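You operate a simulated robot arm through the tools that you are given. There is no shell and no other tool.

You run a simulated robot arm. Do the job below in one go: nothing can be reset, and whatever is moved stays where it is left.

TASK
Swap the block in the square clear tank for the one marked SLOPED.
Fine: blue knob shut before the door opens; the old block goes on the table; door shut again.

It is judged by the outcome, as a careful person would: the job done as asked, and still so three seconds after it is handed in. It fails if anything else is knocked over, pushed out of place, dropped, spilled or broken.

THE ROBOT
A 7-joint arm with a two-finger parallel gripper, fixed in place. Base frame: the origin is on the floor under the middle of its stand, x ahead of it, y to its left, z up. Readings come in mm, rad, newtons and seconds.
With the tool pointing down near the work surface it reaches from about 300 to 720 mm from the base axis. Its first joint turns from -2.897 to 2.897 rad. Payload 1.57 kg.
The tool frame sits at the grasp point between the pads (the TCP): z along the fingers, y along the line on which they close. The tips reach 30 mm beyond it. Largest opening 80 mm; finger width 17, thickness 12; the body of the gripper, 40 by 82 mm, starts 80 mm behind the TCP.
Orientation is that of the tool frame in the base frame, as [roll, pitch, yaw] about the fixed x, y, z axes, in that order (R = Rz(yaw) Ry(pitch) Rx(roll)). With the fingers straight down and closing along the base's y, the tool's x points along the base's -x, its y along +y and its z along -z.

THE INTERFACE
- The arm moves only by the tool drive_tool. Its argument "increments" is a list of rows, each a list of 3 entries, a list of its own where there are three numbers: the turn, a rotation vector about the base's x, y, z in units of 6 degrees (1.0 is 6 degrees), then the shift along the base's x, y, z in units of 20 mm (1.0 is 20 mm), then the opening in per cent of the stroke, from 0 (shut) to 100 (fully open). In form: [[[rx, ry, rz], [tx, ty, tz], hand], ...]. A call has 1 to 20 rows; each row shifts and turns the commanded pose from where the row before left it. A call with a number of a shift or a turn outside -1 to 1 is refused whole. Each row takes 0.2 s and may step no farther than 50 mm and 0.15 rad from the row before; otherwise, or with a gripper value out of range, the whole call is refused. Where a pose cannot be reached the arm comes as near as it can. A force on the tool above 90 N (or 10 N above the force at the start of the call, whichever is more), or a blocked arm, ends the call early, and 0.2 s more pass. Each finger travels about 72 mm/s and halts on what it meets, pressing with about 22 N; the grip force reading is that of the motor and also rises with nothing between the fingers. The clock runs only during rows and for 0.2 s after the last one: add rows that do not move to give the fingers time. It gives the time, the measured TCP pose, the force on the tool (base axes), the opening and the grip force at its end, in the units of the frame above (readings bear some noise), with the torque about the TCP (base axes, N m) and any sound that the robot's microphone picked up.
- Cameras (640 x 400 px; columns grow to the right, rows downward): "scene" is fixed at [49.9, 500.5, 1343.5]; the picture's right is [-0.61, -0.80, 0.00], its down [-0.47, 0.35, -0.81] and it looks along [0.65, -0.49, -0.58] (base axes); focal length 313 px, centre (320, 200). "wrist" rides on the gripper at [72, -7, -122] in the tool frame; the picture's right is [0.09, 1.00, 0.00], its down [-0.84, 0.08, -0.54] and it looks along [-0.54, 0.05, 0.84] (tool axes); focal length 238 px, centre (320, 200). There is no depth. A picture from a camera that has moved, and an enlarged one, comes with that camera's place and axes in the base frame and with its lens.
- camera(camera): a new picture of that camera. It takes no simulated time.
- slide_trunk(by): slides the trunk up (or, below 0, down) by that many mm; the arm rides with it, the base frame stays. It gives what a move gives, with no picture.
- close_up(camera, box): a new picture of the part [left, top, right, bottom] of that camera's present view, enlarged. It takes no simulated time.
- job_done(): hands the job in; it is judged then, once.

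Nothing tells you positions but the pictures and the camera data. Unless the task says otherwise, let go and move clear before handing in.

The tools are called after ">>>" by a JSON object that holds its "method" and its "body". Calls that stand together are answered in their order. drive_tool: Moves the arm, as the interface text tells. Its arguments: {"type":"object","properties":{"increments":{"type":"array"}},"required":["increments"]} The other tools are called the same way: slide_trunk (by) moves the trunk up or down; camera (camera) takes a picture; close_up (camera, box) takes an enlarged picture of a part of a camera's view; job_done () hands the job in.

At the start:

```text
time: 0.0
eef_pos: [475.8, 78.0, 1143.0]
orientation: [-3.141, 0.0, -3.141]
contact_force: [0.6, 0.4, -0.1]
moment: [0.0, 0.01, 0.03]
grip_width: 80.2
finger_force: 0.1
trunk travel left (down, up): [-75.0, 40.0]
```

scene: 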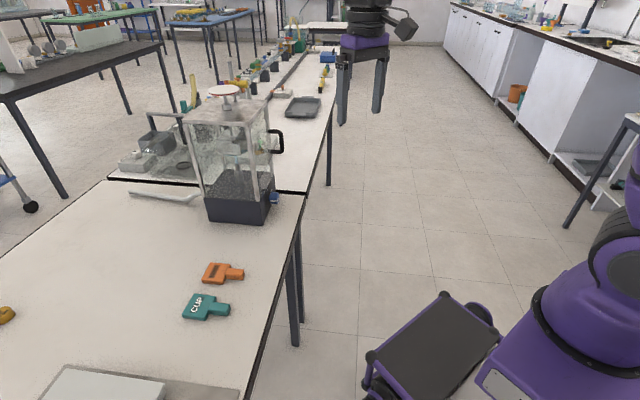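
wrist: 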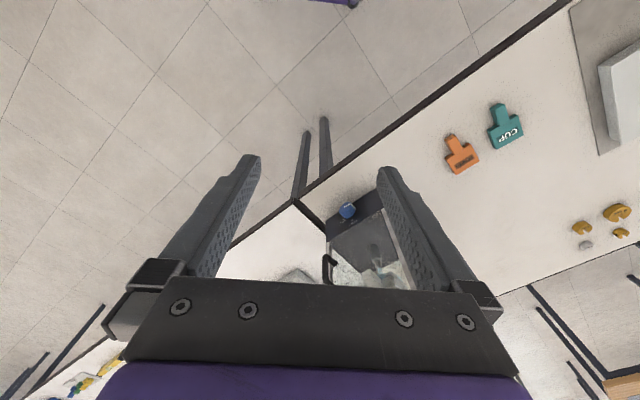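

I see a clear square tank on the table with a dark base, a blue knob and a black handle, plus an orange and a teal tagged block. I'll look closer before moving.

>>> {"method": "close_up", "body": {"camera": "scene", "box": [160, 70, 320, 230]}}

>>> {"method": "close_up", "body": {"camera": "scene", "box": [150, 230, 290, 340]}}

>>> {"method": "close_up", "body": {"camera": "wrist", "box": [260, 150, 460, 300]}}

>>> {"method": "close_up", "body": {"camera": "wrist", "box": [420, 80, 640, 260]}}

```text
2.50 times, centred on (240, 150) of scene
camera zoom: at [49.9, 500.5, 1343.5], right [-0.61, -0.8, 0.0], down [-0.47, 0.35, -0.81], along [0.65, -0.49, -0.58], focal length 784 px, centre (520, 325)
```

zoom: 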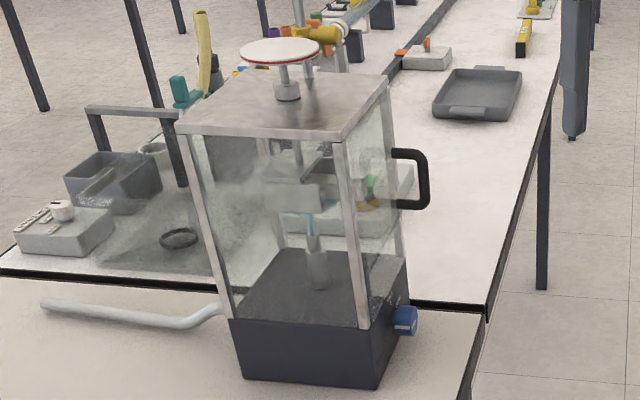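

```text
3.64 times, centred on (220, 285) of scene
camera zoom: at [49.9, 500.5, 1343.5], right [-0.61, -0.8, 0.0], down [-0.47, 0.35, -0.81], along [0.65, -0.49, -0.58], focal length 1140 px, centre (684, -109)
```

zoom: 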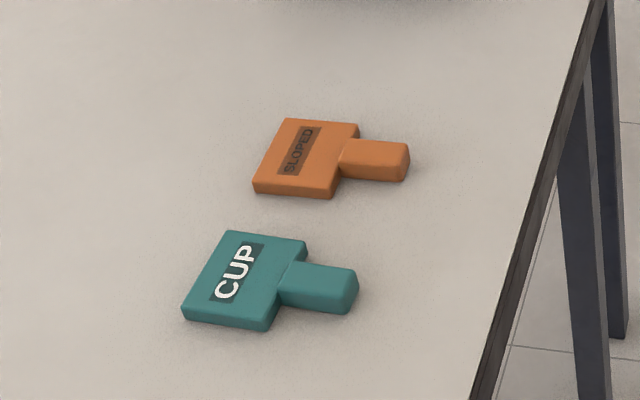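

```text
2.67 times, centred on (360, 225) of wrist
camera zoom: at [405.1, 72.2, 1265.8], right [-0.09, 1.0, 0.0], down [0.84, 0.08, 0.54], along [0.54, 0.05, -0.84], focal length 636 px, centre (213, 133)
```

zoom: 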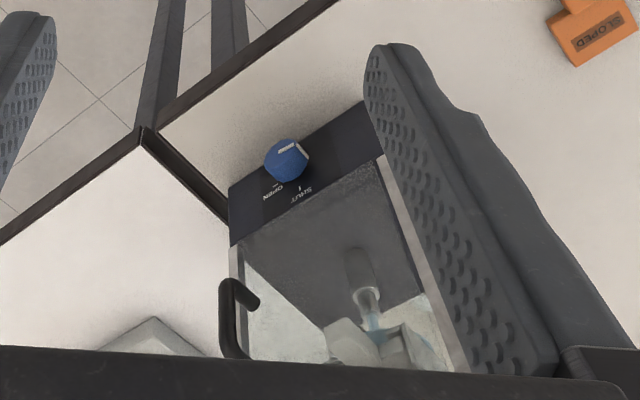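

```text
2.22 times, centred on (530, 170) of wrist
camera zoom: at [405.1, 72.2, 1265.8], right [-0.09, 1.0, 0.0], down [0.84, 0.08, 0.54], along [0.54, 0.05, -0.84], focal length 530 px, centre (-147, 267)
```

zoom: 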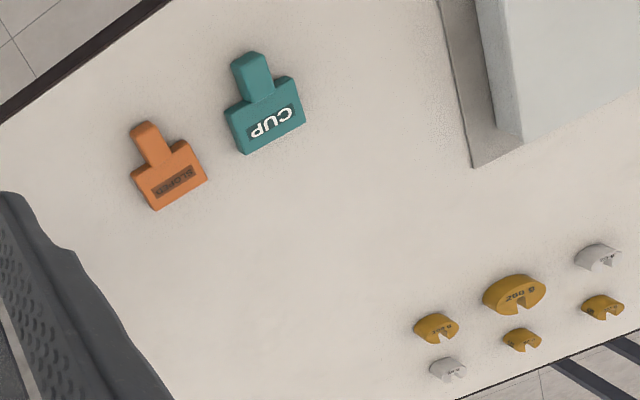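

The tank stands on a table rotated about 45°, with the knob and handle on the side facing the robot. I'll zoom in further on the tank interior and the handle.

>>> {"method": "close_up", "body": {"camera": "scene", "box": [200, 95, 290, 155]}}

>>> {"method": "close_up", "body": {"camera": "scene", "box": [190, 140, 300, 230]}}

>>> {"method": "close_up", "body": {"camera": "wrist", "box": [310, 180, 420, 290]}}

```text
6.67 times, centred on (245, 125) of scene
camera zoom: at [49.9, 500.5, 1343.5], right [-0.61, -0.8, 0.0], down [-0.47, 0.35, -0.81], along [0.65, -0.49, -0.58], focal length 2090 px, centre (820, 700)
```

zoom: 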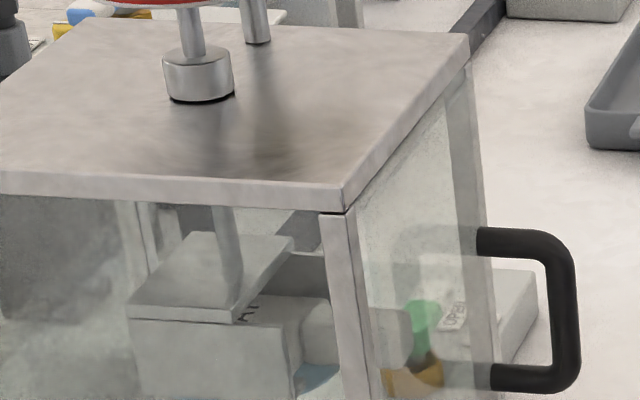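

```text
4.44 times, centred on (245, 185) of scene
camera zoom: at [49.9, 500.5, 1343.5], right [-0.61, -0.8, 0.0], down [-0.47, 0.35, -0.81], along [0.65, -0.49, -0.58], focal length 1393 px, centre (653, 267)
```

zoom: 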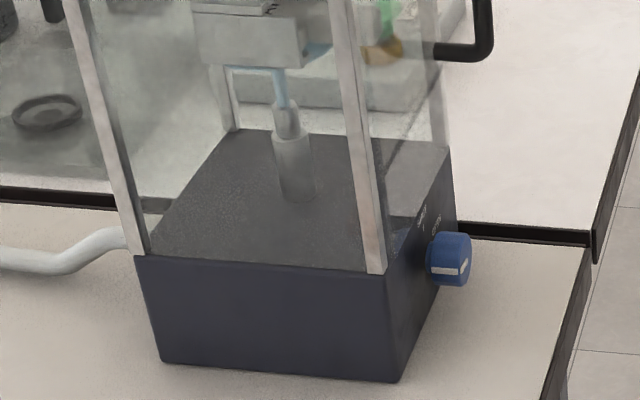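

```text
3.64 times, centred on (365, 235) of wrist
camera zoom: at [405.1, 72.2, 1265.8], right [-0.09, 1.0, 0.0], down [0.84, 0.08, 0.54], along [0.54, 0.05, -0.84], focal length 867 px, centre (156, 73)
```

zoom: 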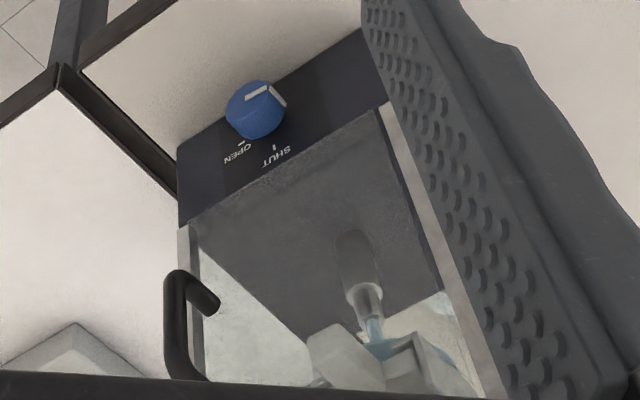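

The tank's front plane faces (-0.7,-0.7), and the knob is near (710,163,823). I'll first turn the wrist in free air so the camera ends up above the gripper once it is horizontal, and check the joint allows it.

>>> {"method": "drive_tool", "body": {"increments": [[[0, 0, -1], [0, 0, 0], 100], [[0, 0, -1], [0, 0, 0], 100], [[0, 0, -1], [0, 0, 0], 100], [[0, 0, -1], [0, 0, 0], 100], [[0, 0, -1], [0, 0, 0], 100], [[0, 0, -1], [0, 0, 0], 100], [[0, 0, -1], [0, 0, 0], 100], [[0, 0, -1], [0, 0, 0], 100], [[0, 0, -1], [0, 0, 0], 100], [[0, 0, -1], [0, 0, 0], 100]]}}

```text
time: 2.2
eef_pos: [476.5, 77.7, 1143.2]
orientation: [3.142, -0.001, 2.094]
contact_force: [0.1, -0.8, 0.5]
moment: [-0.04, -0.01, 0.01]
grip_width: 79.9
finger_force: 0.0
trunk travel left (down, up): [-75.0, 40.0]
```

The wrist followed the 60° turn exactly. I'll continue to 135° in total.

>>> {"method": "drive_tool", "body": {"increments": [[[0, 0, -1], [0, 0, 0], 100], [[0, 0, -1], [0, 0, 0], 100], [[0, 0, -1], [0, 0, 0], 100], [[0, 0, -1], [0, 0, 0], 100], [[0, 0, -1], [0, 0, 0], 100], [[0, 0, -1], [0, 0, 0], 100], [[0, 0, -1], [0, 0, 0], 100], [[0, 0, -1], [0, 0, 0], 100], [[0, 0, -1], [0, 0, 0], 100], [[0, 0, -1], [0, 0, 0], 100], [[0, 0, -1], [0, 0, 0], 100], [[0, 0, -1], [0, 0, 0], 100], [[0, 0, -0.5], [0, 0, 0], 100]]}}

```text
time: 5.0
eef_pos: [476.0, 78.7, 1142.6]
orientation: [3.14, -0.001, 0.782]
contact_force: [0.6, 0.7, 0.1]
moment: [-0.02, 0.0, 0.01]
grip_width: 79.8
finger_force: 0.1
trunk travel left (down, up): [-75.0, 40.0]
```

Full turn available. Now I'll pitch the tool horizontal, facing the tank's front, at about (600,40,1000), to view the knob, the door and the interior.

>>> {"method": "drive_tool", "body": {"increments": [[[0.707, -0.707, 0], [0.413, -0.127, -0.477], 100], [[0.707, -0.707, 0], [0.413, -0.127, -0.477], 100], [[0.707, -0.707, 0], [0.413, -0.127, -0.477], 100], [[0.707, -0.707, 0], [0.413, -0.127, -0.477], 100], [[0.707, -0.707, 0], [0.413, -0.127, -0.477], 100], [[0.707, -0.707, 0], [0.413, -0.127, -0.477], 100], [[0.707, -0.707, 0], [0.413, -0.127, -0.477], 100], [[0.707, -0.707, 0], [0.413, -0.127, -0.477], 100], [[0.707, -0.707, 0], [0.413, -0.127, -0.477], 100], [[0.707, -0.707, 0], [0.413, -0.127, -0.477], 100], [[0.707, -0.707, 0], [0.413, -0.127, -0.477], 100], [[0.707, -0.707, 0], [0.413, -0.127, -0.477], 100], [[0.707, -0.707, 0], [0.413, -0.127, -0.477], 100], [[0.707, -0.707, 0], [0.413, -0.127, -0.477], 100], [[0.707, -0.707, 0], [0.413, -0.127, -0.477], 100]]}}

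>>> {"method": "camera", "body": {"camera": "wrist"}}

>>> {"method": "camera", "body": {"camera": "scene"}}

```text
time: 8.2
eef_pos: [601.2, 40.0, 1001.3]
orientation: [0.908, -1.568, 3.021]
contact_force: [-0.2, -0.1, -0.1]
moment: [-0.03, 0.0, -0.01]
grip_width: 79.9
finger_force: 0.0
trunk travel left (down, up): [-75.0, 40.0]
```

```text
taken
camera wrist: at [510.0, -39.8, 1073.4], right [0.7, -0.7, 0.09], down [-0.33, -0.44, -0.84], along [0.63, 0.56, -0.54], focal length 238 px, centre (320, 200)
```

wrist: 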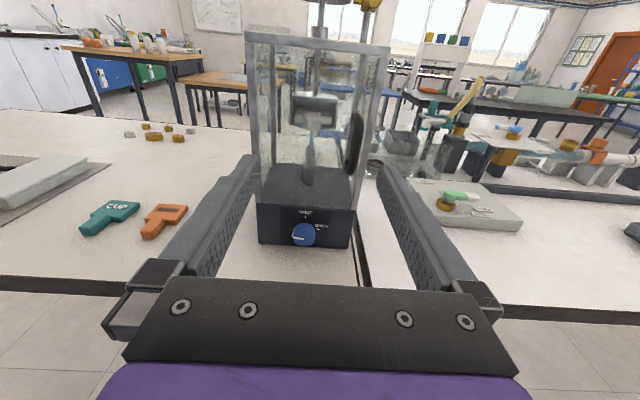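

```text
taken
```

scene: 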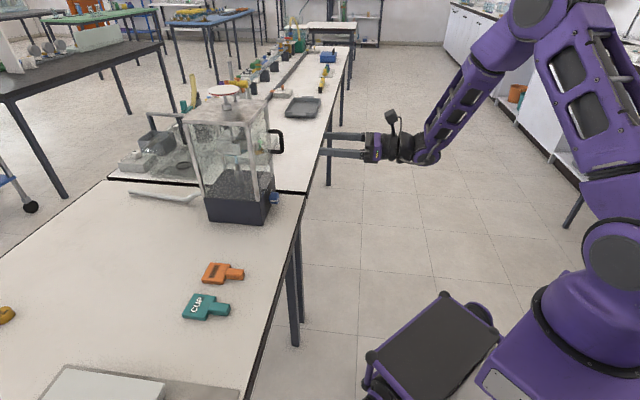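

The front is now in view. I'll enlarge the knob, the handle and the interior.

>>> {"method": "close_up", "body": {"camera": "wrist", "box": [250, 190, 370, 260]}}

>>> {"method": "close_up", "body": {"camera": "wrist", "box": [235, 20, 405, 200]}}

>>> {"method": "close_up", "body": {"camera": "wrist", "box": [280, 80, 360, 150]}}

```text
5.33 times, centred on (310, 225) of wrist
camera zoom: at [510.0, -39.8, 1073.4], right [0.7, -0.7, 0.09], down [-0.33, -0.44, -0.84], along [0.63, 0.56, -0.54], focal length 1271 px, centre (373, 67)
```

zoom: 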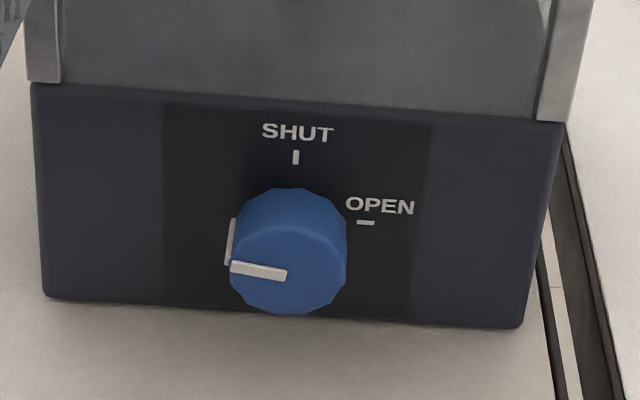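

```text
2.22 times, centred on (320, 110) of wrist
camera zoom: at [510.0, -39.8, 1073.4], right [0.7, -0.7, 0.09], down [-0.33, -0.44, -0.84], along [0.63, 0.56, -0.54], focal length 530 px, centre (320, 400)
```

zoom: 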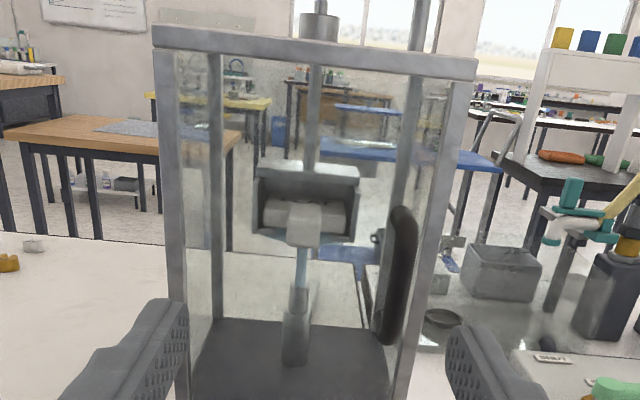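

```text
5.71 times, centred on (320, 115) of wrist
camera zoom: at [510.0, -39.8, 1073.4], right [0.7, -0.7, 0.09], down [-0.33, -0.44, -0.84], along [0.63, 0.56, -0.54], focal length 1362 px, centre (320, 686)
```

zoom: 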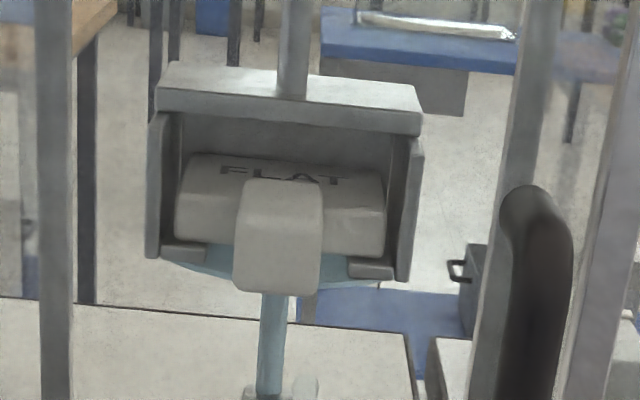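

Knob: pointer is at 9 o'clock, with SHUT at 12 and OPEN at 3. The jet is running, so it has to turn about 90° clockwise. Next I'll lower the open gripper to knob height and move in part way for a close look.

>>> {"method": "drive_tool", "body": {"increments": [[[0, 0, 0], [-0.035, 0.035, -0.915], 100], [[0, 0, 0], [-0.035, 0.035, -0.915], 100], [[0, 0, 0], [-0.035, 0.035, -0.915], 100], [[0, 0, 0], [-0.035, 0.035, -0.915], 100], [[0, 0, 0], [-0.035, 0.035, -0.915], 100], [[0, 0, 0], [-0.035, 0.035, -0.915], 100], [[0, 0, 0], [-0.035, 0.035, -0.915], 100], [[0, 0, 0], [-0.035, 0.035, -0.915], 100], [[0, 0, 0], [-0.035, 0.035, -0.915], 100], [[0, 0, 0], [-0.035, 0.035, -0.915], 100], [[0, 0, 0], [0.62, 0.62, 0], 100], [[0, 0, 0], [0.62, 0.62, 0], 100], [[0, 0, 0], [0.62, 0.62, 0], 100], [[0, 0, 0], [0.62, 0.62, 0], 100], [[0, 0, 0], [0.62, 0.62, 0], 100], [[0, 0, 0], [0, 0, 0], 100]]}}

>>> {"method": "camera", "body": {"camera": "wrist"}}

>>> {"method": "close_up", "body": {"camera": "wrist", "box": [240, 110, 400, 220]}}

>>> {"method": "camera", "body": {"camera": "scene"}}

```text
time: 11.6
eef_pos: [656.6, 110.3, 816.7]
orientation: [-3.128, -1.568, 0.771]
contact_force: [0.2, 0.4, -0.4]
moment: [0.02, 0.0, -0.01]
grip_width: 79.7
finger_force: 0.0
trunk travel left (down, up): [-75.0, 40.0]
```

```text
taken
camera wrist: at [565.3, 30.0, 889.3], right [0.7, -0.7, 0.09], down [-0.33, -0.44, -0.84], along [0.63, 0.56, -0.54], focal length 238 px, centre (320, 200)
```

wrist: 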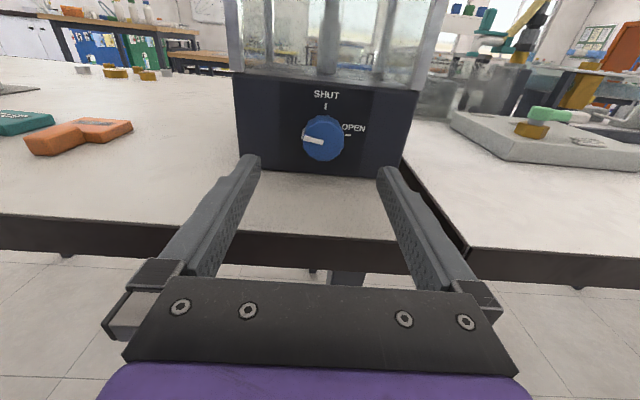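

```text
3.64 times, centred on (320, 165) of wrist
camera zoom: at [565.3, 30.0, 889.3], right [0.7, -0.7, 0.09], down [-0.33, -0.44, -0.84], along [0.63, 0.56, -0.54], focal length 867 px, centre (320, 327)
```

zoom: 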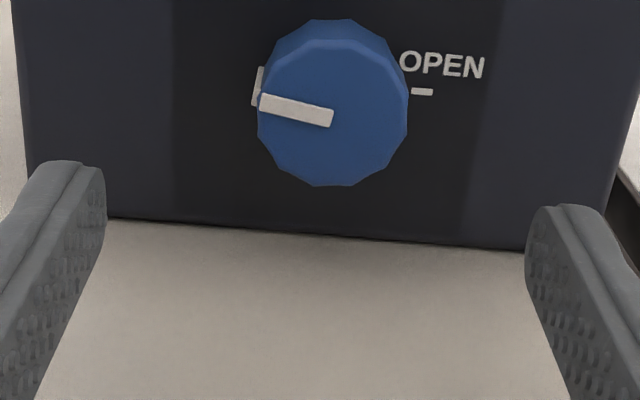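

```text
taken
```

scene: 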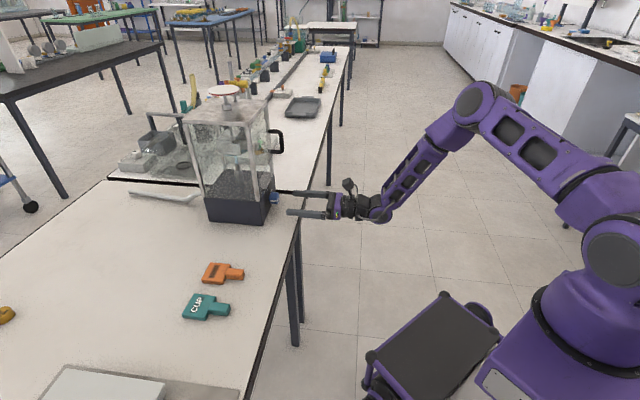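

The pointer is at about 9 o'clock and the knob centre is near n=610 (along the facing direction), at height 824. I'll advance 56 mm with the fingers straddling the knob.

>>> {"method": "drive_tool", "body": {"increments": [[[0, 0, 0], [0.51, 0.48, 0.08], 100], [[0, 0, 0], [0.51, 0.48, 0.08], 100], [[0, 0, 0], [0.51, 0.48, 0.08], 100], [[0, 0, 0], [0.51, 0.48, 0.08], 100], [[0, 0, 0], [0, 0, 0], 100]]}}

>>> {"method": "camera", "body": {"camera": "wrist"}}

>>> {"method": "close_up", "body": {"camera": "wrist", "box": [220, 60, 420, 200]}}

>>> {"method": "close_up", "body": {"camera": "scene", "box": [200, 140, 340, 240]}}

```text
time: 12.8
eef_pos: [696.2, 148.8, 824.1]
orientation: [3.084, -1.57, 0.841]
contact_force: [-0.7, 0.2, 0.2]
moment: [0.01, 0.0, -0.01]
grip_width: 80.0
finger_force: 0.2
trunk travel left (down, up): [-75.0, 40.0]
```

```text
taken
camera wrist: at [605.7, 68.2, 897.2], right [0.7, -0.7, 0.09], down [-0.33, -0.44, -0.84], along [0.63, 0.56, -0.54], focal length 238 px, centre (320, 200)
```

wrist: 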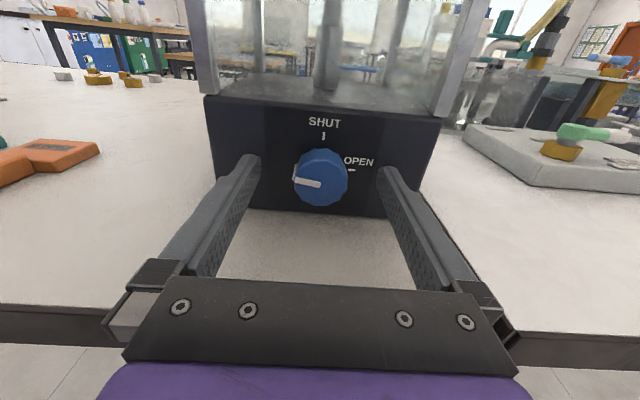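

```text
2.86 times, centred on (320, 130) of wrist
camera zoom: at [605.7, 68.2, 897.2], right [0.7, -0.7, 0.09], down [-0.33, -0.44, -0.84], along [0.63, 0.56, -0.54], focal length 681 px, centre (320, 400)
```

zoom: 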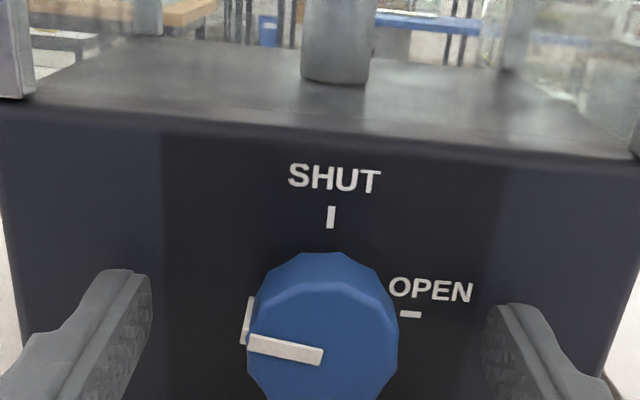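

```text
4.00 times, centred on (270, 190) of scene
camera zoom: at [49.9, 500.5, 1343.5], right [-0.61, -0.8, 0.0], down [-0.47, 0.35, -0.81], along [0.65, -0.49, -0.58], focal length 1254 px, centre (520, 240)
```

zoom: 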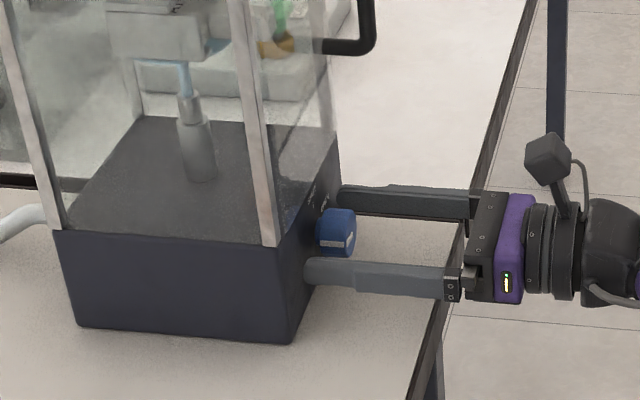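

The fingers straddle the knob and are centred on it. I'll close on it.

>>> {"method": "drive_tool", "body": {"increments": [[[0, 0, 0], [0, 0, 0], 20], [[0, 0, 0], [0, 0, 0], 20], [[0, 0, 0], [0, 0, 0], 20], [[0, 0, 0], [0, 0, 0], 20]]}}

>>> {"method": "camera", "body": {"camera": "wrist"}}

```text
time: 13.8
eef_pos: [696.8, 148.9, 824.4]
orientation: [2.947, -1.57, 0.981]
contact_force: [4.1, -1.8, 0.3]
moment: [-0.04, 0.02, 0.33]
grip_width: 33.0
finger_force: 41.1
trunk travel left (down, up): [-75.0, 40.0]
```

```text
taken
camera wrist: at [605.9, 67.7, 897.1], right [0.7, -0.7, 0.09], down [-0.33, -0.44, -0.84], along [0.63, 0.56, -0.54], focal length 238 px, centre (320, 200)
```

wrist: 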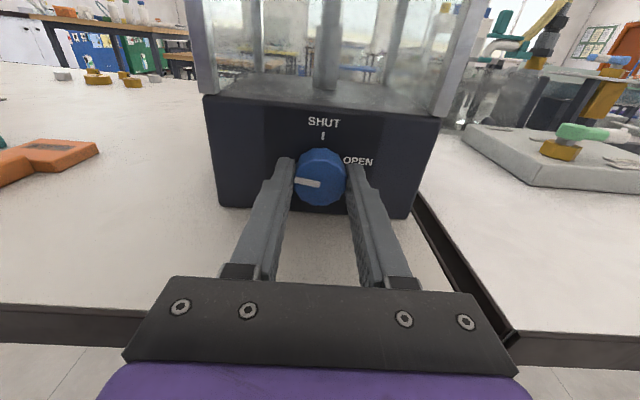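

Gripped (33 mm). I'll turn clockwise a little and check the torque.

>>> {"method": "drive_tool", "body": {"increments": [[[0.707, 0.707, 0], [0, 0, 0], 20], [[0.707, 0.707, 0], [0, 0, 0], 20], [[0.707, 0.707, 0], [0, 0, 0], 20]]}}

>>> {"method": "camera", "body": {"camera": "wrist"}}

```text
time: 14.6
eef_pos: [696.7, 147.6, 823.9]
orientation: [-1.571, -1.255, -0.782]
contact_force: [-2.2, -1.5, 1.4]
moment: [0.12, -0.14, -0.68]
grip_width: 33.1
finger_force: 40.8
trunk travel left (down, up): [-75.0, 40.0]
```

```text
taken
camera wrist: at [622.0, 51.6, 895.6], right [0.69, -0.69, -0.22], down [-0.51, -0.25, -0.82], along [0.51, 0.68, -0.53], focal length 238 px, centre (320, 200)
```

wrist: 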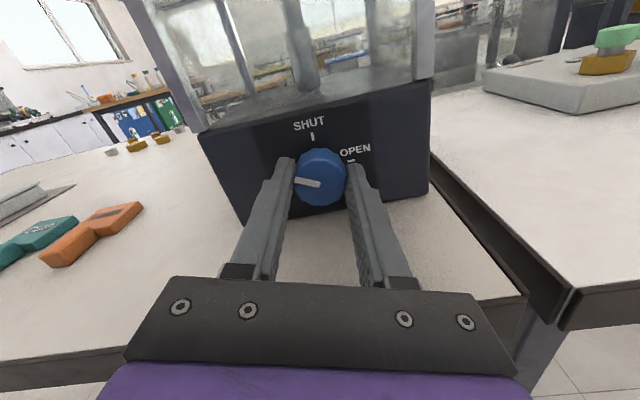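

The knob turns freely with the gripper and there is no stop torque. I'll continue to 90°.

>>> {"method": "drive_tool", "body": {"increments": [[[0.707, 0.707, 0], [0, 0, 0], 20], [[0.707, 0.707, 0], [0, 0, 0], 20], [[0.707, 0.707, 0], [0, 0, 0], 20], [[0.707, 0.707, 0], [0, 0, 0], 20], [[0.707, 0.707, 0], [0, 0, 0], 20], [[0.707, 0.707, 0], [0, 0, 0], 20], [[0.707, 0.707, 0], [0, 0, 0], 20], [[0.707, 0.707, 0], [0, 0, 0], 20], [[0.707, 0.707, 0], [0, 0, 0], 20]]}}

>>> {"method": "camera", "body": {"camera": "wrist"}}

>>> {"method": "close_up", "body": {"camera": "scene", "box": [180, 90, 340, 240]}}

```text
time: 16.6
eef_pos: [696.4, 149.3, 823.6]
orientation: [-1.571, -0.313, -0.784]
contact_force: [5.9, 2.5, -1.3]
moment: [0.53, -0.52, 0.09]
grip_width: 33.2
finger_force: 41.4
trunk travel left (down, up): [-75.0, 40.0]
```

```text
taken
camera wrist: at [658.0, 15.7, 853.3], right [0.28, -0.28, -0.92], down [-0.93, 0.16, -0.33], along [0.24, 0.95, -0.21], focal length 238 px, centre (320, 200)
```

wrist: 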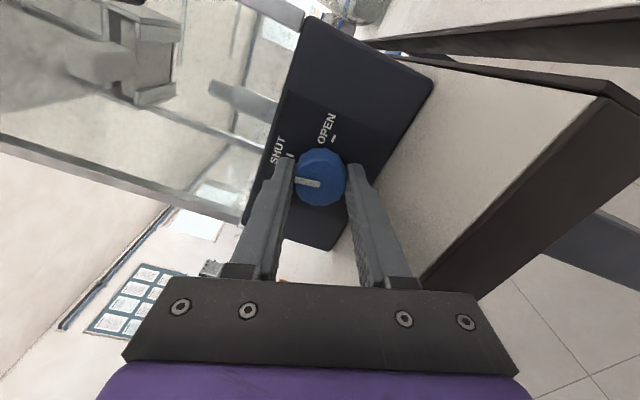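

```text
2.67 times, centred on (260, 165) of scene
camera zoom: at [49.9, 500.5, 1343.5], right [-0.61, -0.8, 0.0], down [-0.47, 0.35, -0.81], along [0.65, -0.49, -0.58], focal length 836 px, centre (480, 293)
```

zoom: 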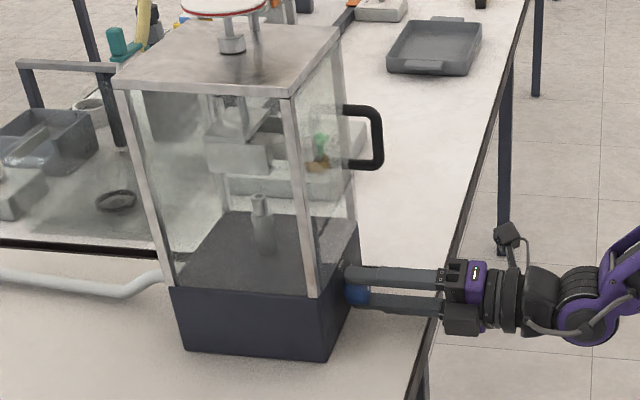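

The jet has already stopped and the knob is at 72°. I'll finish the last 18° to line up with SHUT.

>>> {"method": "drive_tool", "body": {"increments": [[[0.707, 0.707, 0], [0, 0, 0], 20], [[0.707, 0.707, 0], [0, 0, 0], 20], [[0.707, 0.707, 0], [0, 0, 0], 20], [[0, 0, 0], [0, 0, 0], 20]]}}

>>> {"method": "close_up", "body": {"camera": "wrist", "box": [220, 80, 420, 230]}}

```text
time: 17.6
eef_pos: [696.9, 146.8, 823.3]
orientation: [-1.571, 0.0, -0.784]
contact_force: [-0.4, 0.4, 2.5]
moment: [-0.54, -0.02, 0.21]
grip_width: 33.6
finger_force: 41.5
trunk travel left (down, up): [-75.0, 40.0]
```

```text
2.67 times, centred on (320, 155) of wrist
camera zoom: at [661.9, 11.2, 831.4], right [0.07, -0.07, -1.0], down [-0.98, 0.21, -0.08], along [0.21, 0.98, -0.05], focal length 636 px, centre (320, 320)
```

zoom: 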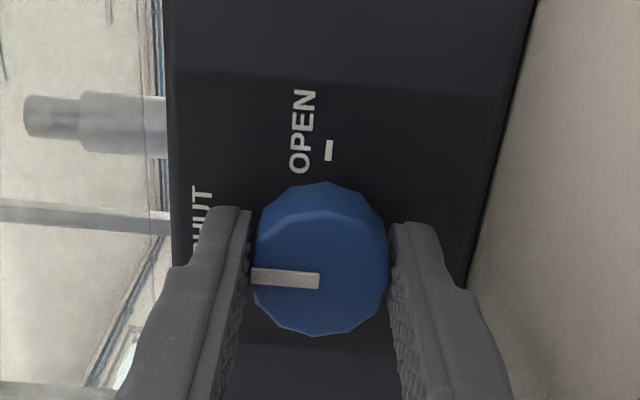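

I'll release with a limited opening, because the lower finger is near the table, then back straight out and rotate back to view the pointer.

>>> {"method": "drive_tool", "body": {"increments": [[[0, 0, 0], [0, 0, 0], 60], [[0, 0, 0], [0, 0, 0], 60], [[0, 0, 0], [-0.5, -0.5, 0], 60], [[0, 0, 0], [-0.5, -0.5, 0], 60], [[0, 0, 0], [-0.5, -0.5, 0], 60], [[0, 0, 0], [-0.5, -0.5, 0], 60], [[0, 0, 0], [-0.5, -0.5, 0.2], 60], [[0, 0, 0], [-0.5, -0.5, 0.2], 60]]}}

>>> {"method": "camera", "body": {"camera": "wrist"}}

```text
time: 19.4
eef_pos: [637.1, 87.3, 833.6]
orientation: [-1.571, 0.0, -0.784]
contact_force: [0.6, -0.8, -0.3]
moment: [-0.02, 0.02, -0.01]
grip_width: 48.1
finger_force: 0.1
trunk travel left (down, up): [-75.0, 40.0]
```

```text
taken
camera wrist: at [602.3, -48.4, 840.2], right [0.07, -0.07, -1.0], down [-0.98, 0.21, -0.08], along [0.21, 0.98, -0.05], focal length 238 px, centre (320, 200)
```

wrist: 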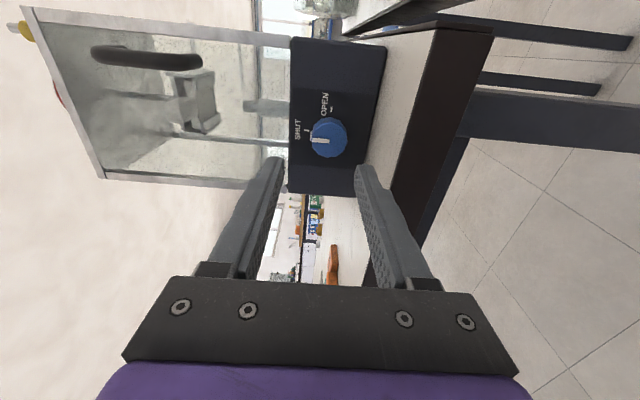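

>>> {"method": "close_up", "body": {"camera": "wrist", "box": [280, 80, 380, 170]}}

>>> {"method": "close_up", "body": {"camera": "wrist", "box": [30, 0, 310, 190]}}

>>> {"method": "close_up", "body": {"camera": "scene", "box": [180, 90, 300, 210]}}

```text
4.44 times, centred on (330, 125) of wrist
camera zoom: at [602.3, -48.4, 840.2], right [0.07, -0.07, -1.0], down [-0.98, 0.21, -0.08], along [0.21, 0.98, -0.05], focal length 1059 px, centre (276, 533)
```

zoom: 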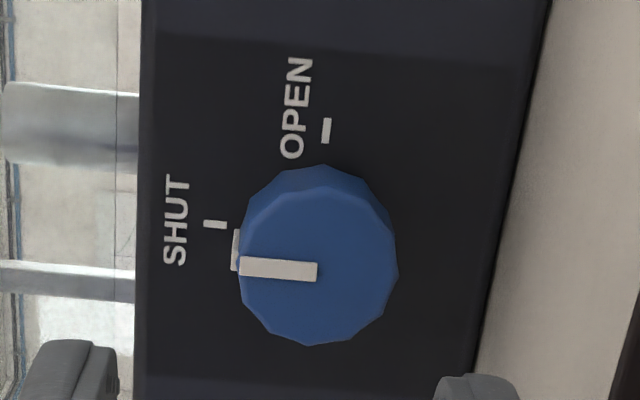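

```text
2.11 times, centred on (170, 95) of wrist
camera zoom: at [602.3, -48.4, 840.2], right [0.07, -0.07, -1.0], down [-0.98, 0.21, -0.08], along [0.21, 0.98, -0.05], focal length 502 px, centre (636, 421)
```

zoom: 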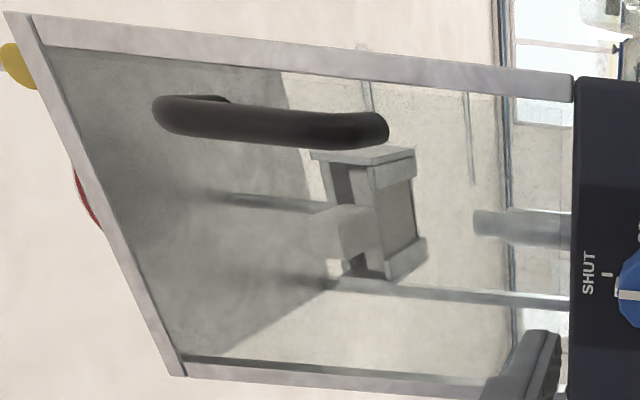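

```text
3.33 times, centred on (240, 150) of scene
camera zoom: at [49.9, 500.5, 1343.5], right [-0.61, -0.8, 0.0], down [-0.47, 0.35, -0.81], along [0.65, -0.49, -0.58], focal length 1045 px, centre (587, 367)
```

zoom: 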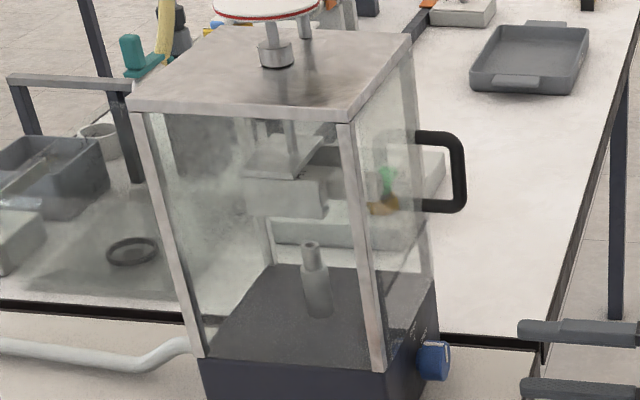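

The knob points to SHUT and the jet is off. Now I'll rotate back upright and rise to handle height (bar about n=598, w=441, z=978), staying in front of it for a closer look.

>>> {"method": "drive_tool", "body": {"increments": [[[-0.707, -0.707, 0], [0.0943, -0.1509, 0.48], 60], [[-0.707, -0.707, 0], [0.0943, -0.1509, 0.48], 60], [[-0.707, -0.707, 0], [0.0943, -0.1509, 0.48], 60], [[-0.707, -0.707, 0], [0.0943, -0.1509, 0.48], 60], [[-0.707, -0.707, 0], [0.0943, -0.1509, 0.48], 60], [[-0.707, -0.707, 0], [0.0943, -0.1509, 0.48], 60], [[-0.707, -0.707, 0], [0.0943, -0.1509, 0.48], 60], [[-0.707, -0.707, 0], [0.0943, -0.1509, 0.48], 60], [[-0.707, -0.707, 0], [0.0943, -0.1509, 0.48], 60], [[-0.707, -0.707, 0], [0.0943, -0.1509, 0.48], 60], [[-0.707, -0.707, 0], [0.0943, -0.1509, 0.48], 60], [[-0.707, -0.707, 0], [0.0943, -0.1509, 0.48], 60], [[-0.707, -0.707, 0], [0.0943, -0.1509, 0.48], 60], [[-0.707, -0.707, 0], [0.0943, -0.1509, 0.48], 60], [[-0.707, -0.707, 0], [0.0943, -0.1509, 0.48], 60], [[0, 0, 0], [0, 0, 0], 60]]}}

>>> {"method": "camera", "body": {"camera": "wrist"}}

>>> {"method": "close_up", "body": {"camera": "wrist", "box": [200, 20, 440, 220]}}

```text
time: 22.8
eef_pos: [665.5, 41.4, 976.2]
orientation: [2.154, -1.57, 1.773]
contact_force: [0.4, -0.5, 0.8]
moment: [-0.01, 0.01, -0.01]
grip_width: 48.0
finger_force: 0.0
trunk travel left (down, up): [-75.0, 40.0]
```

```text
taken
camera wrist: at [575.3, -38.9, 1048.7], right [0.7, -0.7, 0.09], down [-0.33, -0.44, -0.84], along [0.63, 0.56, -0.54], focal length 238 px, centre (320, 200)
```

wrist: 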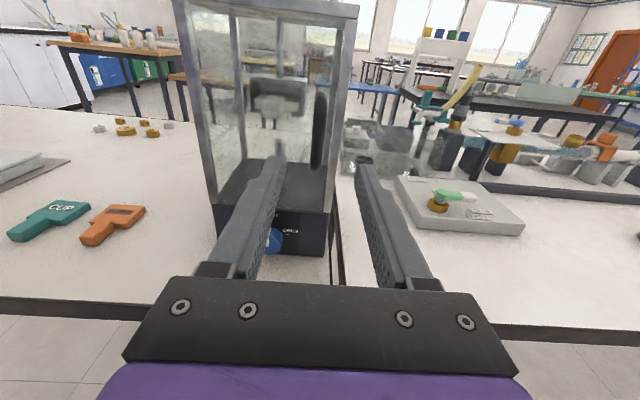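

```text
2.00 times, centred on (320, 120) of wrist
camera zoom: at [575.3, -38.9, 1048.7], right [0.7, -0.7, 0.09], down [-0.33, -0.44, -0.84], along [0.63, 0.56, -0.54], focal length 477 px, centre (320, 360)
```

zoom: 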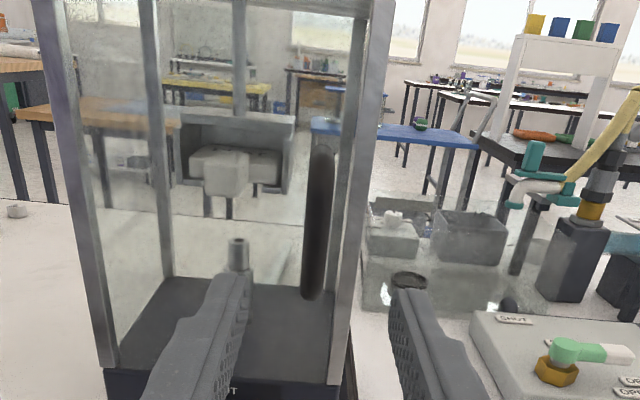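

The handle bar is at about n=597, w=440, z 945–1013. I'll move in with the fingers straddling it.

>>> {"method": "drive_tool", "body": {"increments": [[[0, 0, 0], [0.533, 0.551, 0.025], 60], [[0, 0, 0], [0.533, 0.551, 0.025], 60], [[0, 0, 0], [0.533, 0.551, 0.025], 60], [[0, 0, 0], [0.533, 0.551, 0.025], 60], [[0, 0, 0], [0.533, 0.551, 0.025], 60], [[0, 0, 0], [0, 0, 0], 60]]}}

>>> {"method": "camera", "body": {"camera": "wrist"}}

>>> {"method": "close_up", "body": {"camera": "scene", "box": [200, 80, 340, 200]}}

```text
time: 24.2
eef_pos: [718.7, 96.8, 980.5]
orientation: [-2.715, -1.568, 0.36]
contact_force: [-0.6, -0.9, -0.5]
moment: [-0.04, 0.03, 0.02]
grip_width: 48.0
finger_force: 0.0
trunk travel left (down, up): [-75.0, 40.0]
```

```text
taken
camera wrist: at [627.9, 16.4, 1052.0], right [0.7, -0.7, 0.09], down [-0.33, -0.44, -0.84], along [0.63, 0.56, -0.54], focal length 238 px, centre (320, 200)
```

wrist: 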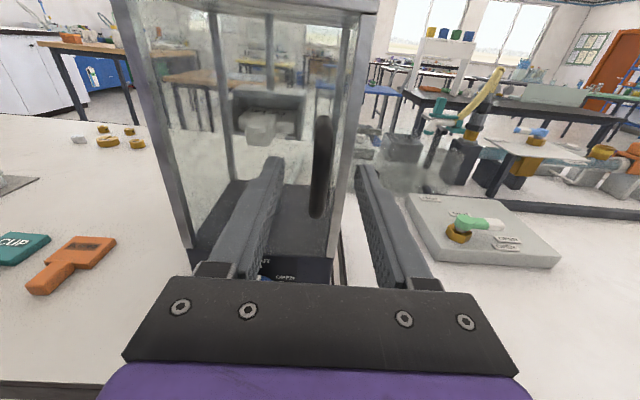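

```text
3.33 times, centred on (270, 140) of scene
camera zoom: at [49.9, 500.5, 1343.5], right [-0.61, -0.8, 0.0], down [-0.47, 0.35, -0.81], along [0.65, -0.49, -0.58], focal length 1045 px, centre (487, 400)
```

zoom: 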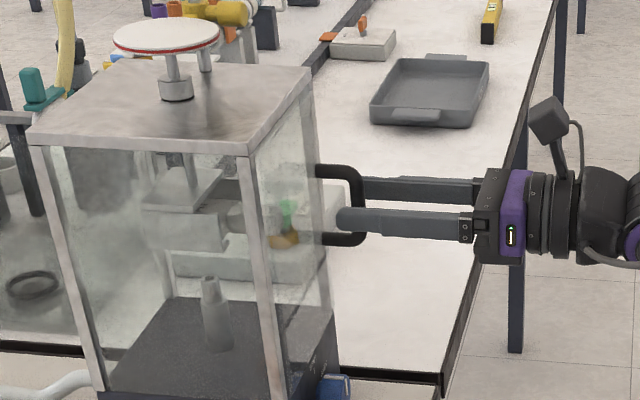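

The bar lies between the fingers. I'll go in 13 mm more, then close on it.

>>> {"method": "drive_tool", "body": {"increments": [[[0, 0, 0], [0.46, 0.46, 0], 60], [[0, 0, 0], [0, 0, 0], 60], [[0, 0, 0], [0, 0, 0], 5], [[0, 0, 0], [0, 0, 0], 5], [[0, 0, 0], [0, 0, 0], 5], [[0, 0, 0], [0, 0, 0], 5]]}}

>>> {"method": "camera", "body": {"camera": "wrist"}}

```text
time: 25.6
eef_pos: [728.8, 105.5, 978.7]
orientation: [-0.047, -1.569, -2.309]
contact_force: [1.0, -1.4, -0.1]
moment: [-0.05, 0.11, -0.03]
grip_width: 11.1
finger_force: 28.5
trunk travel left (down, up): [-75.0, 40.0]
```

```text
taken
camera wrist: at [637.3, 25.7, 1051.5], right [0.7, -0.7, 0.09], down [-0.33, -0.44, -0.84], along [0.63, 0.56, -0.54], focal length 238 px, centre (320, 200)
```

wrist: 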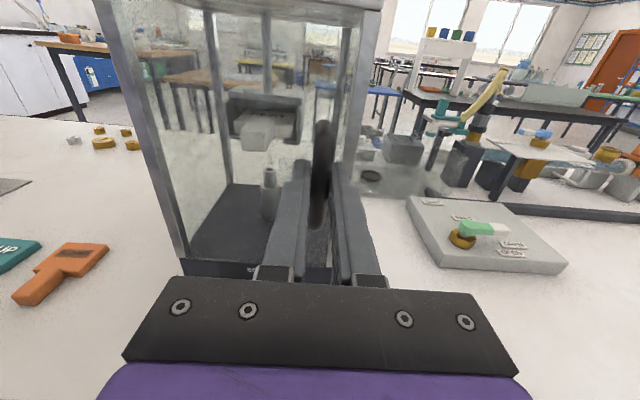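

I have the handle (11 mm bar). I'll try a small opening arc about a hinge on the left post and check the forces.

>>> {"method": "drive_tool", "body": {"increments": [[[0, 0, -0.5], [-0.32, -0.13, 0], 5], [[0, 0, -0.5], [-0.325, -0.115, 0], 5], [[0, 0, 0], [0, 0, 0], 5]]}}

>>> {"method": "close_up", "body": {"camera": "scene", "box": [180, 80, 340, 230]}}

>>> {"method": "camera", "body": {"camera": "wrist"}}

```text
time: 26.4
eef_pos: [715.4, 100.4, 978.0]
orientation: [2.131, -1.569, 1.691]
contact_force: [1.1, -2.0, 1.1]
moment: [0.23, -0.29, -0.04]
grip_width: 11.2
finger_force: 29.4
trunk travel left (down, up): [-75.0, 40.0]
```

```text
2.67 times, centred on (260, 155) of scene
camera zoom: at [49.9, 500.5, 1343.5], right [-0.61, -0.8, 0.0], down [-0.47, 0.35, -0.81], along [0.65, -0.49, -0.58], focal length 836 px, centre (480, 320)
```

zoom: 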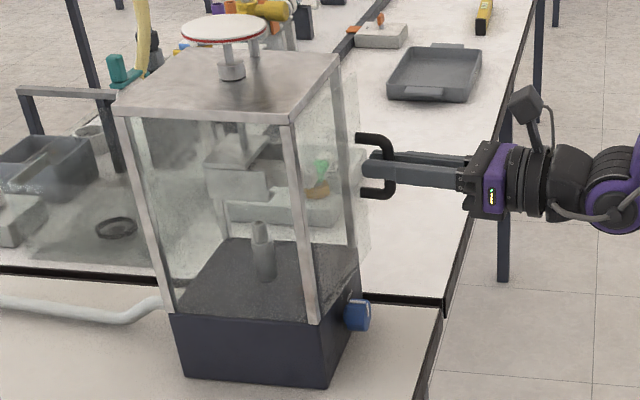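

```text
taken
camera wrist: at [616.5, 30.2, 1051.4], right [0.63, -0.77, 0.09], down [-0.37, -0.4, -0.84], along [0.68, 0.49, -0.54], focal length 238 px, centre (320, 200)
```

wrist: 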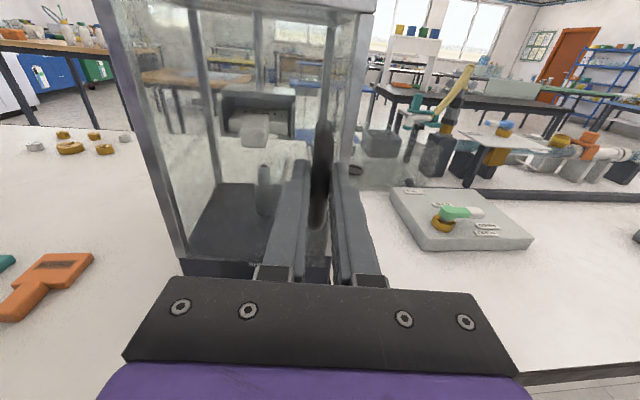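

The door swings freely as a left-hinged pane. I'll continue along the arc.

>>> {"method": "drive_tool", "body": {"increments": [[[0, 0, -1], [-0.667, -0.174, 0], 5], [[0, 0, -1], [-0.682, -0.104, 0], 5], [[0, 0, -1], [-0.689, -0.032, 0], 5], [[0, 0, -1], [-0.688, 0.041, 0], 5], [[0, 0, 0], [0, 0, 0], 5]]}}

>>> {"method": "close_up", "body": {"camera": "scene", "box": [180, 80, 340, 230]}}

```text
time: 27.6
eef_pos: [662.1, 93.6, 979.3]
orientation: [1.537, -1.57, 1.861]
contact_force: [-0.6, -20.8, 4.7]
moment: [0.14, -0.37, -0.16]
grip_width: 11.4
finger_force: 28.5
trunk travel left (down, up): [-75.0, 40.0]
```

```text
2.67 times, centred on (260, 155) of scene
camera zoom: at [49.9, 500.5, 1343.5], right [-0.61, -0.8, 0.0], down [-0.47, 0.35, -0.81], along [0.65, -0.49, -0.58], focal length 836 px, centre (480, 320)
```

zoom: 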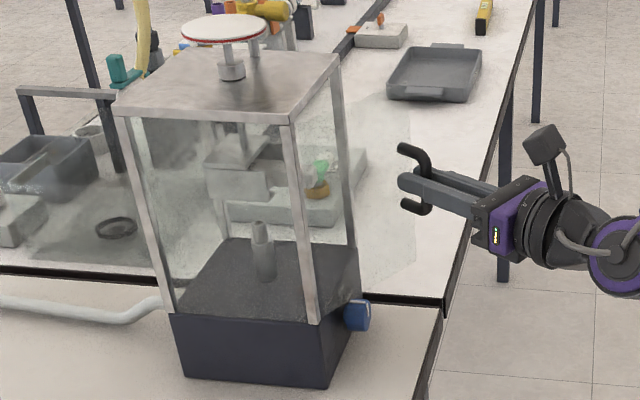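

The radial force suggests the hinge is at about (w=316, n=636). I'll correct the arc and continue.

>>> {"method": "drive_tool", "body": {"increments": [[[0, 0, -1], [-0.707, 0.02, 0], 5], [[0, 0, -1], [-0.674, 0.15, 0], 5], [[0, 0, -1], [-0.652, 0.23, 0], 5], [[0, 0, 0], [0, 0, 0], 5]]}}

>>> {"method": "camera", "body": {"camera": "wrist"}}

```text
time: 28.6
eef_pos: [649.1, 84.2, 965.3]
orientation: [3.055, -1.554, 0.313]
contact_force: [0.4, 23.6, -2.8]
moment: [0.02, 0.07, 0.5]
grip_width: 24.4
finger_force: 11.8
out of reach, approached as far as the arm can: row 1, 2, 3
trunk travel left (down, up): [-75.0, 40.0]
```

```text
taken
camera wrist: at [530.0, 64.4, 1039.8], right [0.23, -0.97, 0.09], down [-0.52, -0.2, -0.83], along [0.82, 0.14, -0.55], focal length 238 px, centre (320, 200)
```

wrist: 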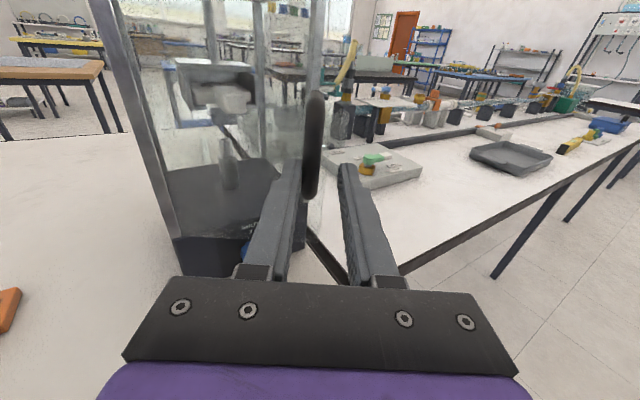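

The wrist hit a joint limit and the handle is slipping in the fingers. I'll open the fingers to take off the load before continuing differently.

>>> {"method": "drive_tool", "body": {"increments": [[[0, 0, 0], [0, 0, 0], 70], [[0, 0, 0], [0, 0, 0], 70], [[0, 0, 0], [0, 0, 0], 70]]}}

>>> {"method": "camera", "body": {"camera": "wrist"}}

>>> {"method": "camera", "body": {"camera": "scene"}}

>>> {"method": "close_up", "body": {"camera": "scene", "box": [180, 70, 380, 230]}}

```text
time: 29.4
eef_pos: [649.8, 77.8, 968.2]
orientation: [3.061, -1.556, 0.297]
contact_force: [-0.4, -1.2, -0.5]
moment: [0.03, -0.04, 0.01]
grip_width: 56.2
finger_force: 0.0
trunk travel left (down, up): [-75.0, 40.0]
```

```text
taken
camera wrist: at [531.0, 59.8, 1040.7], right [0.22, -0.97, 0.09], down [-0.52, -0.2, -0.83], along [0.82, 0.13, -0.55], focal length 238 px, centre (320, 200)
```

wrist: 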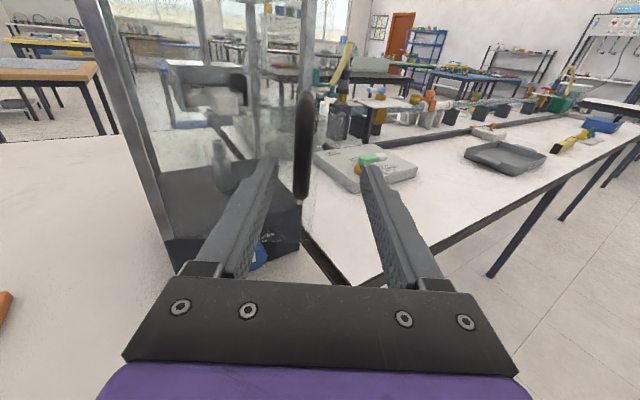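

```text
taken
```

scene: 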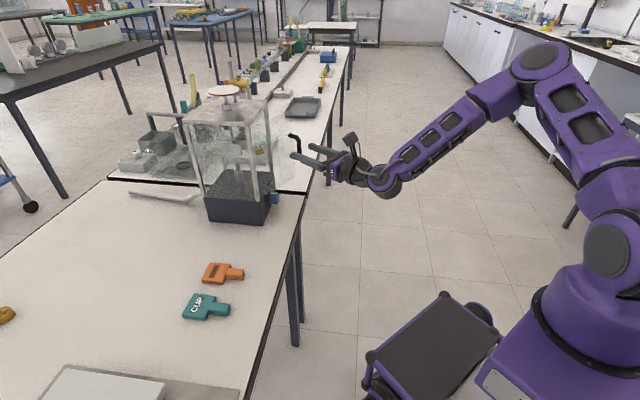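

```text
2.50 times, centred on (280, 150) of scene
camera zoom: at [49.9, 500.5, 1343.5], right [-0.61, -0.8, 0.0], down [-0.47, 0.35, -0.81], along [0.65, -0.49, -0.58], focal length 784 px, centre (420, 325)
```

zoom: 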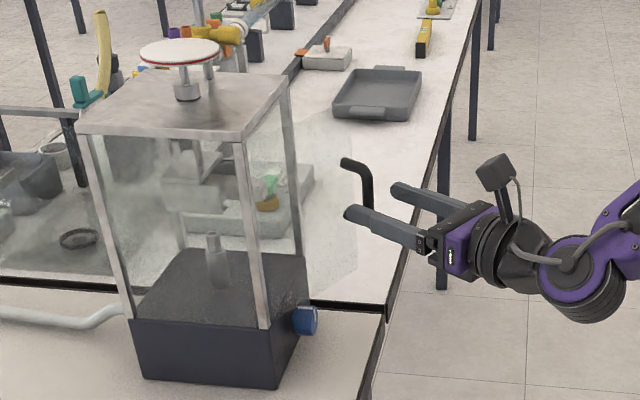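

The handle bar is loose between the open fingers and the door is about 38° open. I'll back straight out along the finger axis.

>>> {"method": "drive_tool", "body": {"increments": [[[0, 0, 0], [-0.5, -0.1, 0], 75], [[0, 0, 0], [-0.5, -0.1, 0], 75]]}}

>>> {"method": "camera", "body": {"camera": "wrist"}}

```text
time: 30.0
eef_pos: [630.2, 74.3, 968.2]
orientation: [3.101, -1.557, 0.258]
contact_force: [-0.3, 0.7, 0.4]
moment: [-0.01, 0.0, 0.01]
grip_width: 60.2
finger_force: 0.1
trunk travel left (down, up): [-75.0, 40.0]
```

```text
taken
camera wrist: at [511.1, 56.1, 1041.0], right [0.22, -0.97, 0.09], down [-0.52, -0.2, -0.83], along [0.82, 0.13, -0.55], focal length 238 px, centre (320, 200)
```

wrist: 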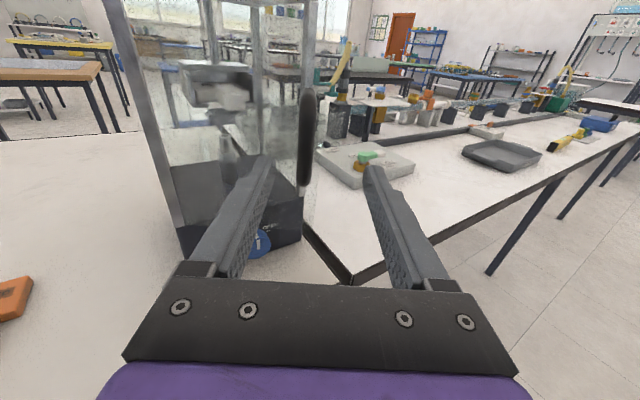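

The commanded pose follows the measured one, so I can carry on. I'll back out, swing right and turn to face the tank squarely with the fingers closed, then push the door open from its inner side.

>>> {"method": "drive_tool", "body": {"increments": [[[0, 0, 0], [-0.8, -0.18, 0], 60], [[0, 0, 0], [-0.8, -0.18, 0], 60], [[0, 0, 0], [-0.8, -0.18, 0], 40], [[0, 0, 0], [0, -0.8, 0.3], 10], [[0, 0, 1], [0.5, -0.8, 0.3], 0], [[0, 0, 1], [0.9, -0.7, 0], 0], [[0, 0, 1], [0.9, -0.6, 0], 0], [[0, 0, 1], [0.9, -0.4, 0], 0], [[0, 0, 1], [0.9, -0.2, 0], 0], [[0.094, -0.094, 0.425], [0.4, 0, 0], 0], [[0, 0, 0], [0, 0, 0], 0]]}}

>>> {"method": "camera", "body": {"camera": "wrist"}}

>>> {"method": "close_up", "body": {"camera": "scene", "box": [180, 70, 380, 230]}}

```text
time: 32.4
eef_pos: [670.4, -8.9, 979.9]
orientation: [2.677, -1.569, 1.252]
contact_force: [-0.3, 0.5, 0.3]
moment: [0.01, 0.0, 0.0]
grip_width: 0.0
finger_force: 21.6
trunk travel left (down, up): [-75.0, 40.0]
```

```text
taken
camera wrist: at [580.4, -88.9, 1053.1], right [0.71, -0.7, 0.09], down [-0.33, -0.44, -0.84], along [0.63, 0.56, -0.54], focal length 238 px, centre (320, 200)
```

wrist: 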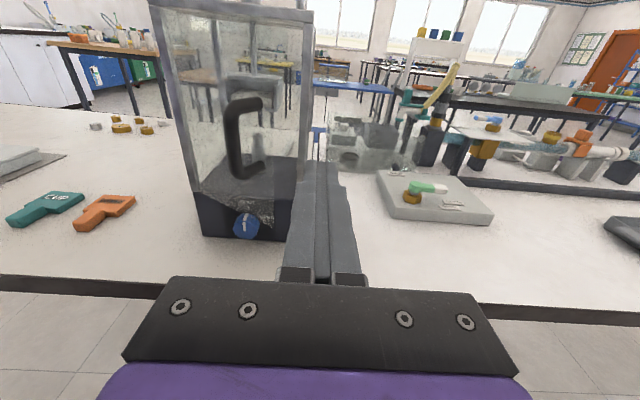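

```text
2.50 times, centred on (280, 150) of scene
camera zoom: at [49.9, 500.5, 1343.5], right [-0.61, -0.8, 0.0], down [-0.47, 0.35, -0.81], along [0.65, -0.49, -0.58], focal length 784 px, centre (420, 325)
```

zoom: 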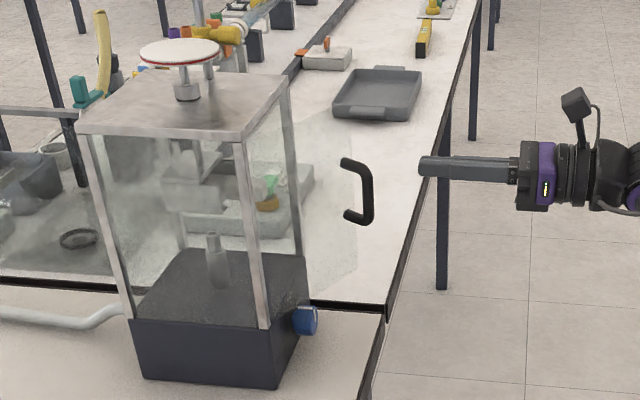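

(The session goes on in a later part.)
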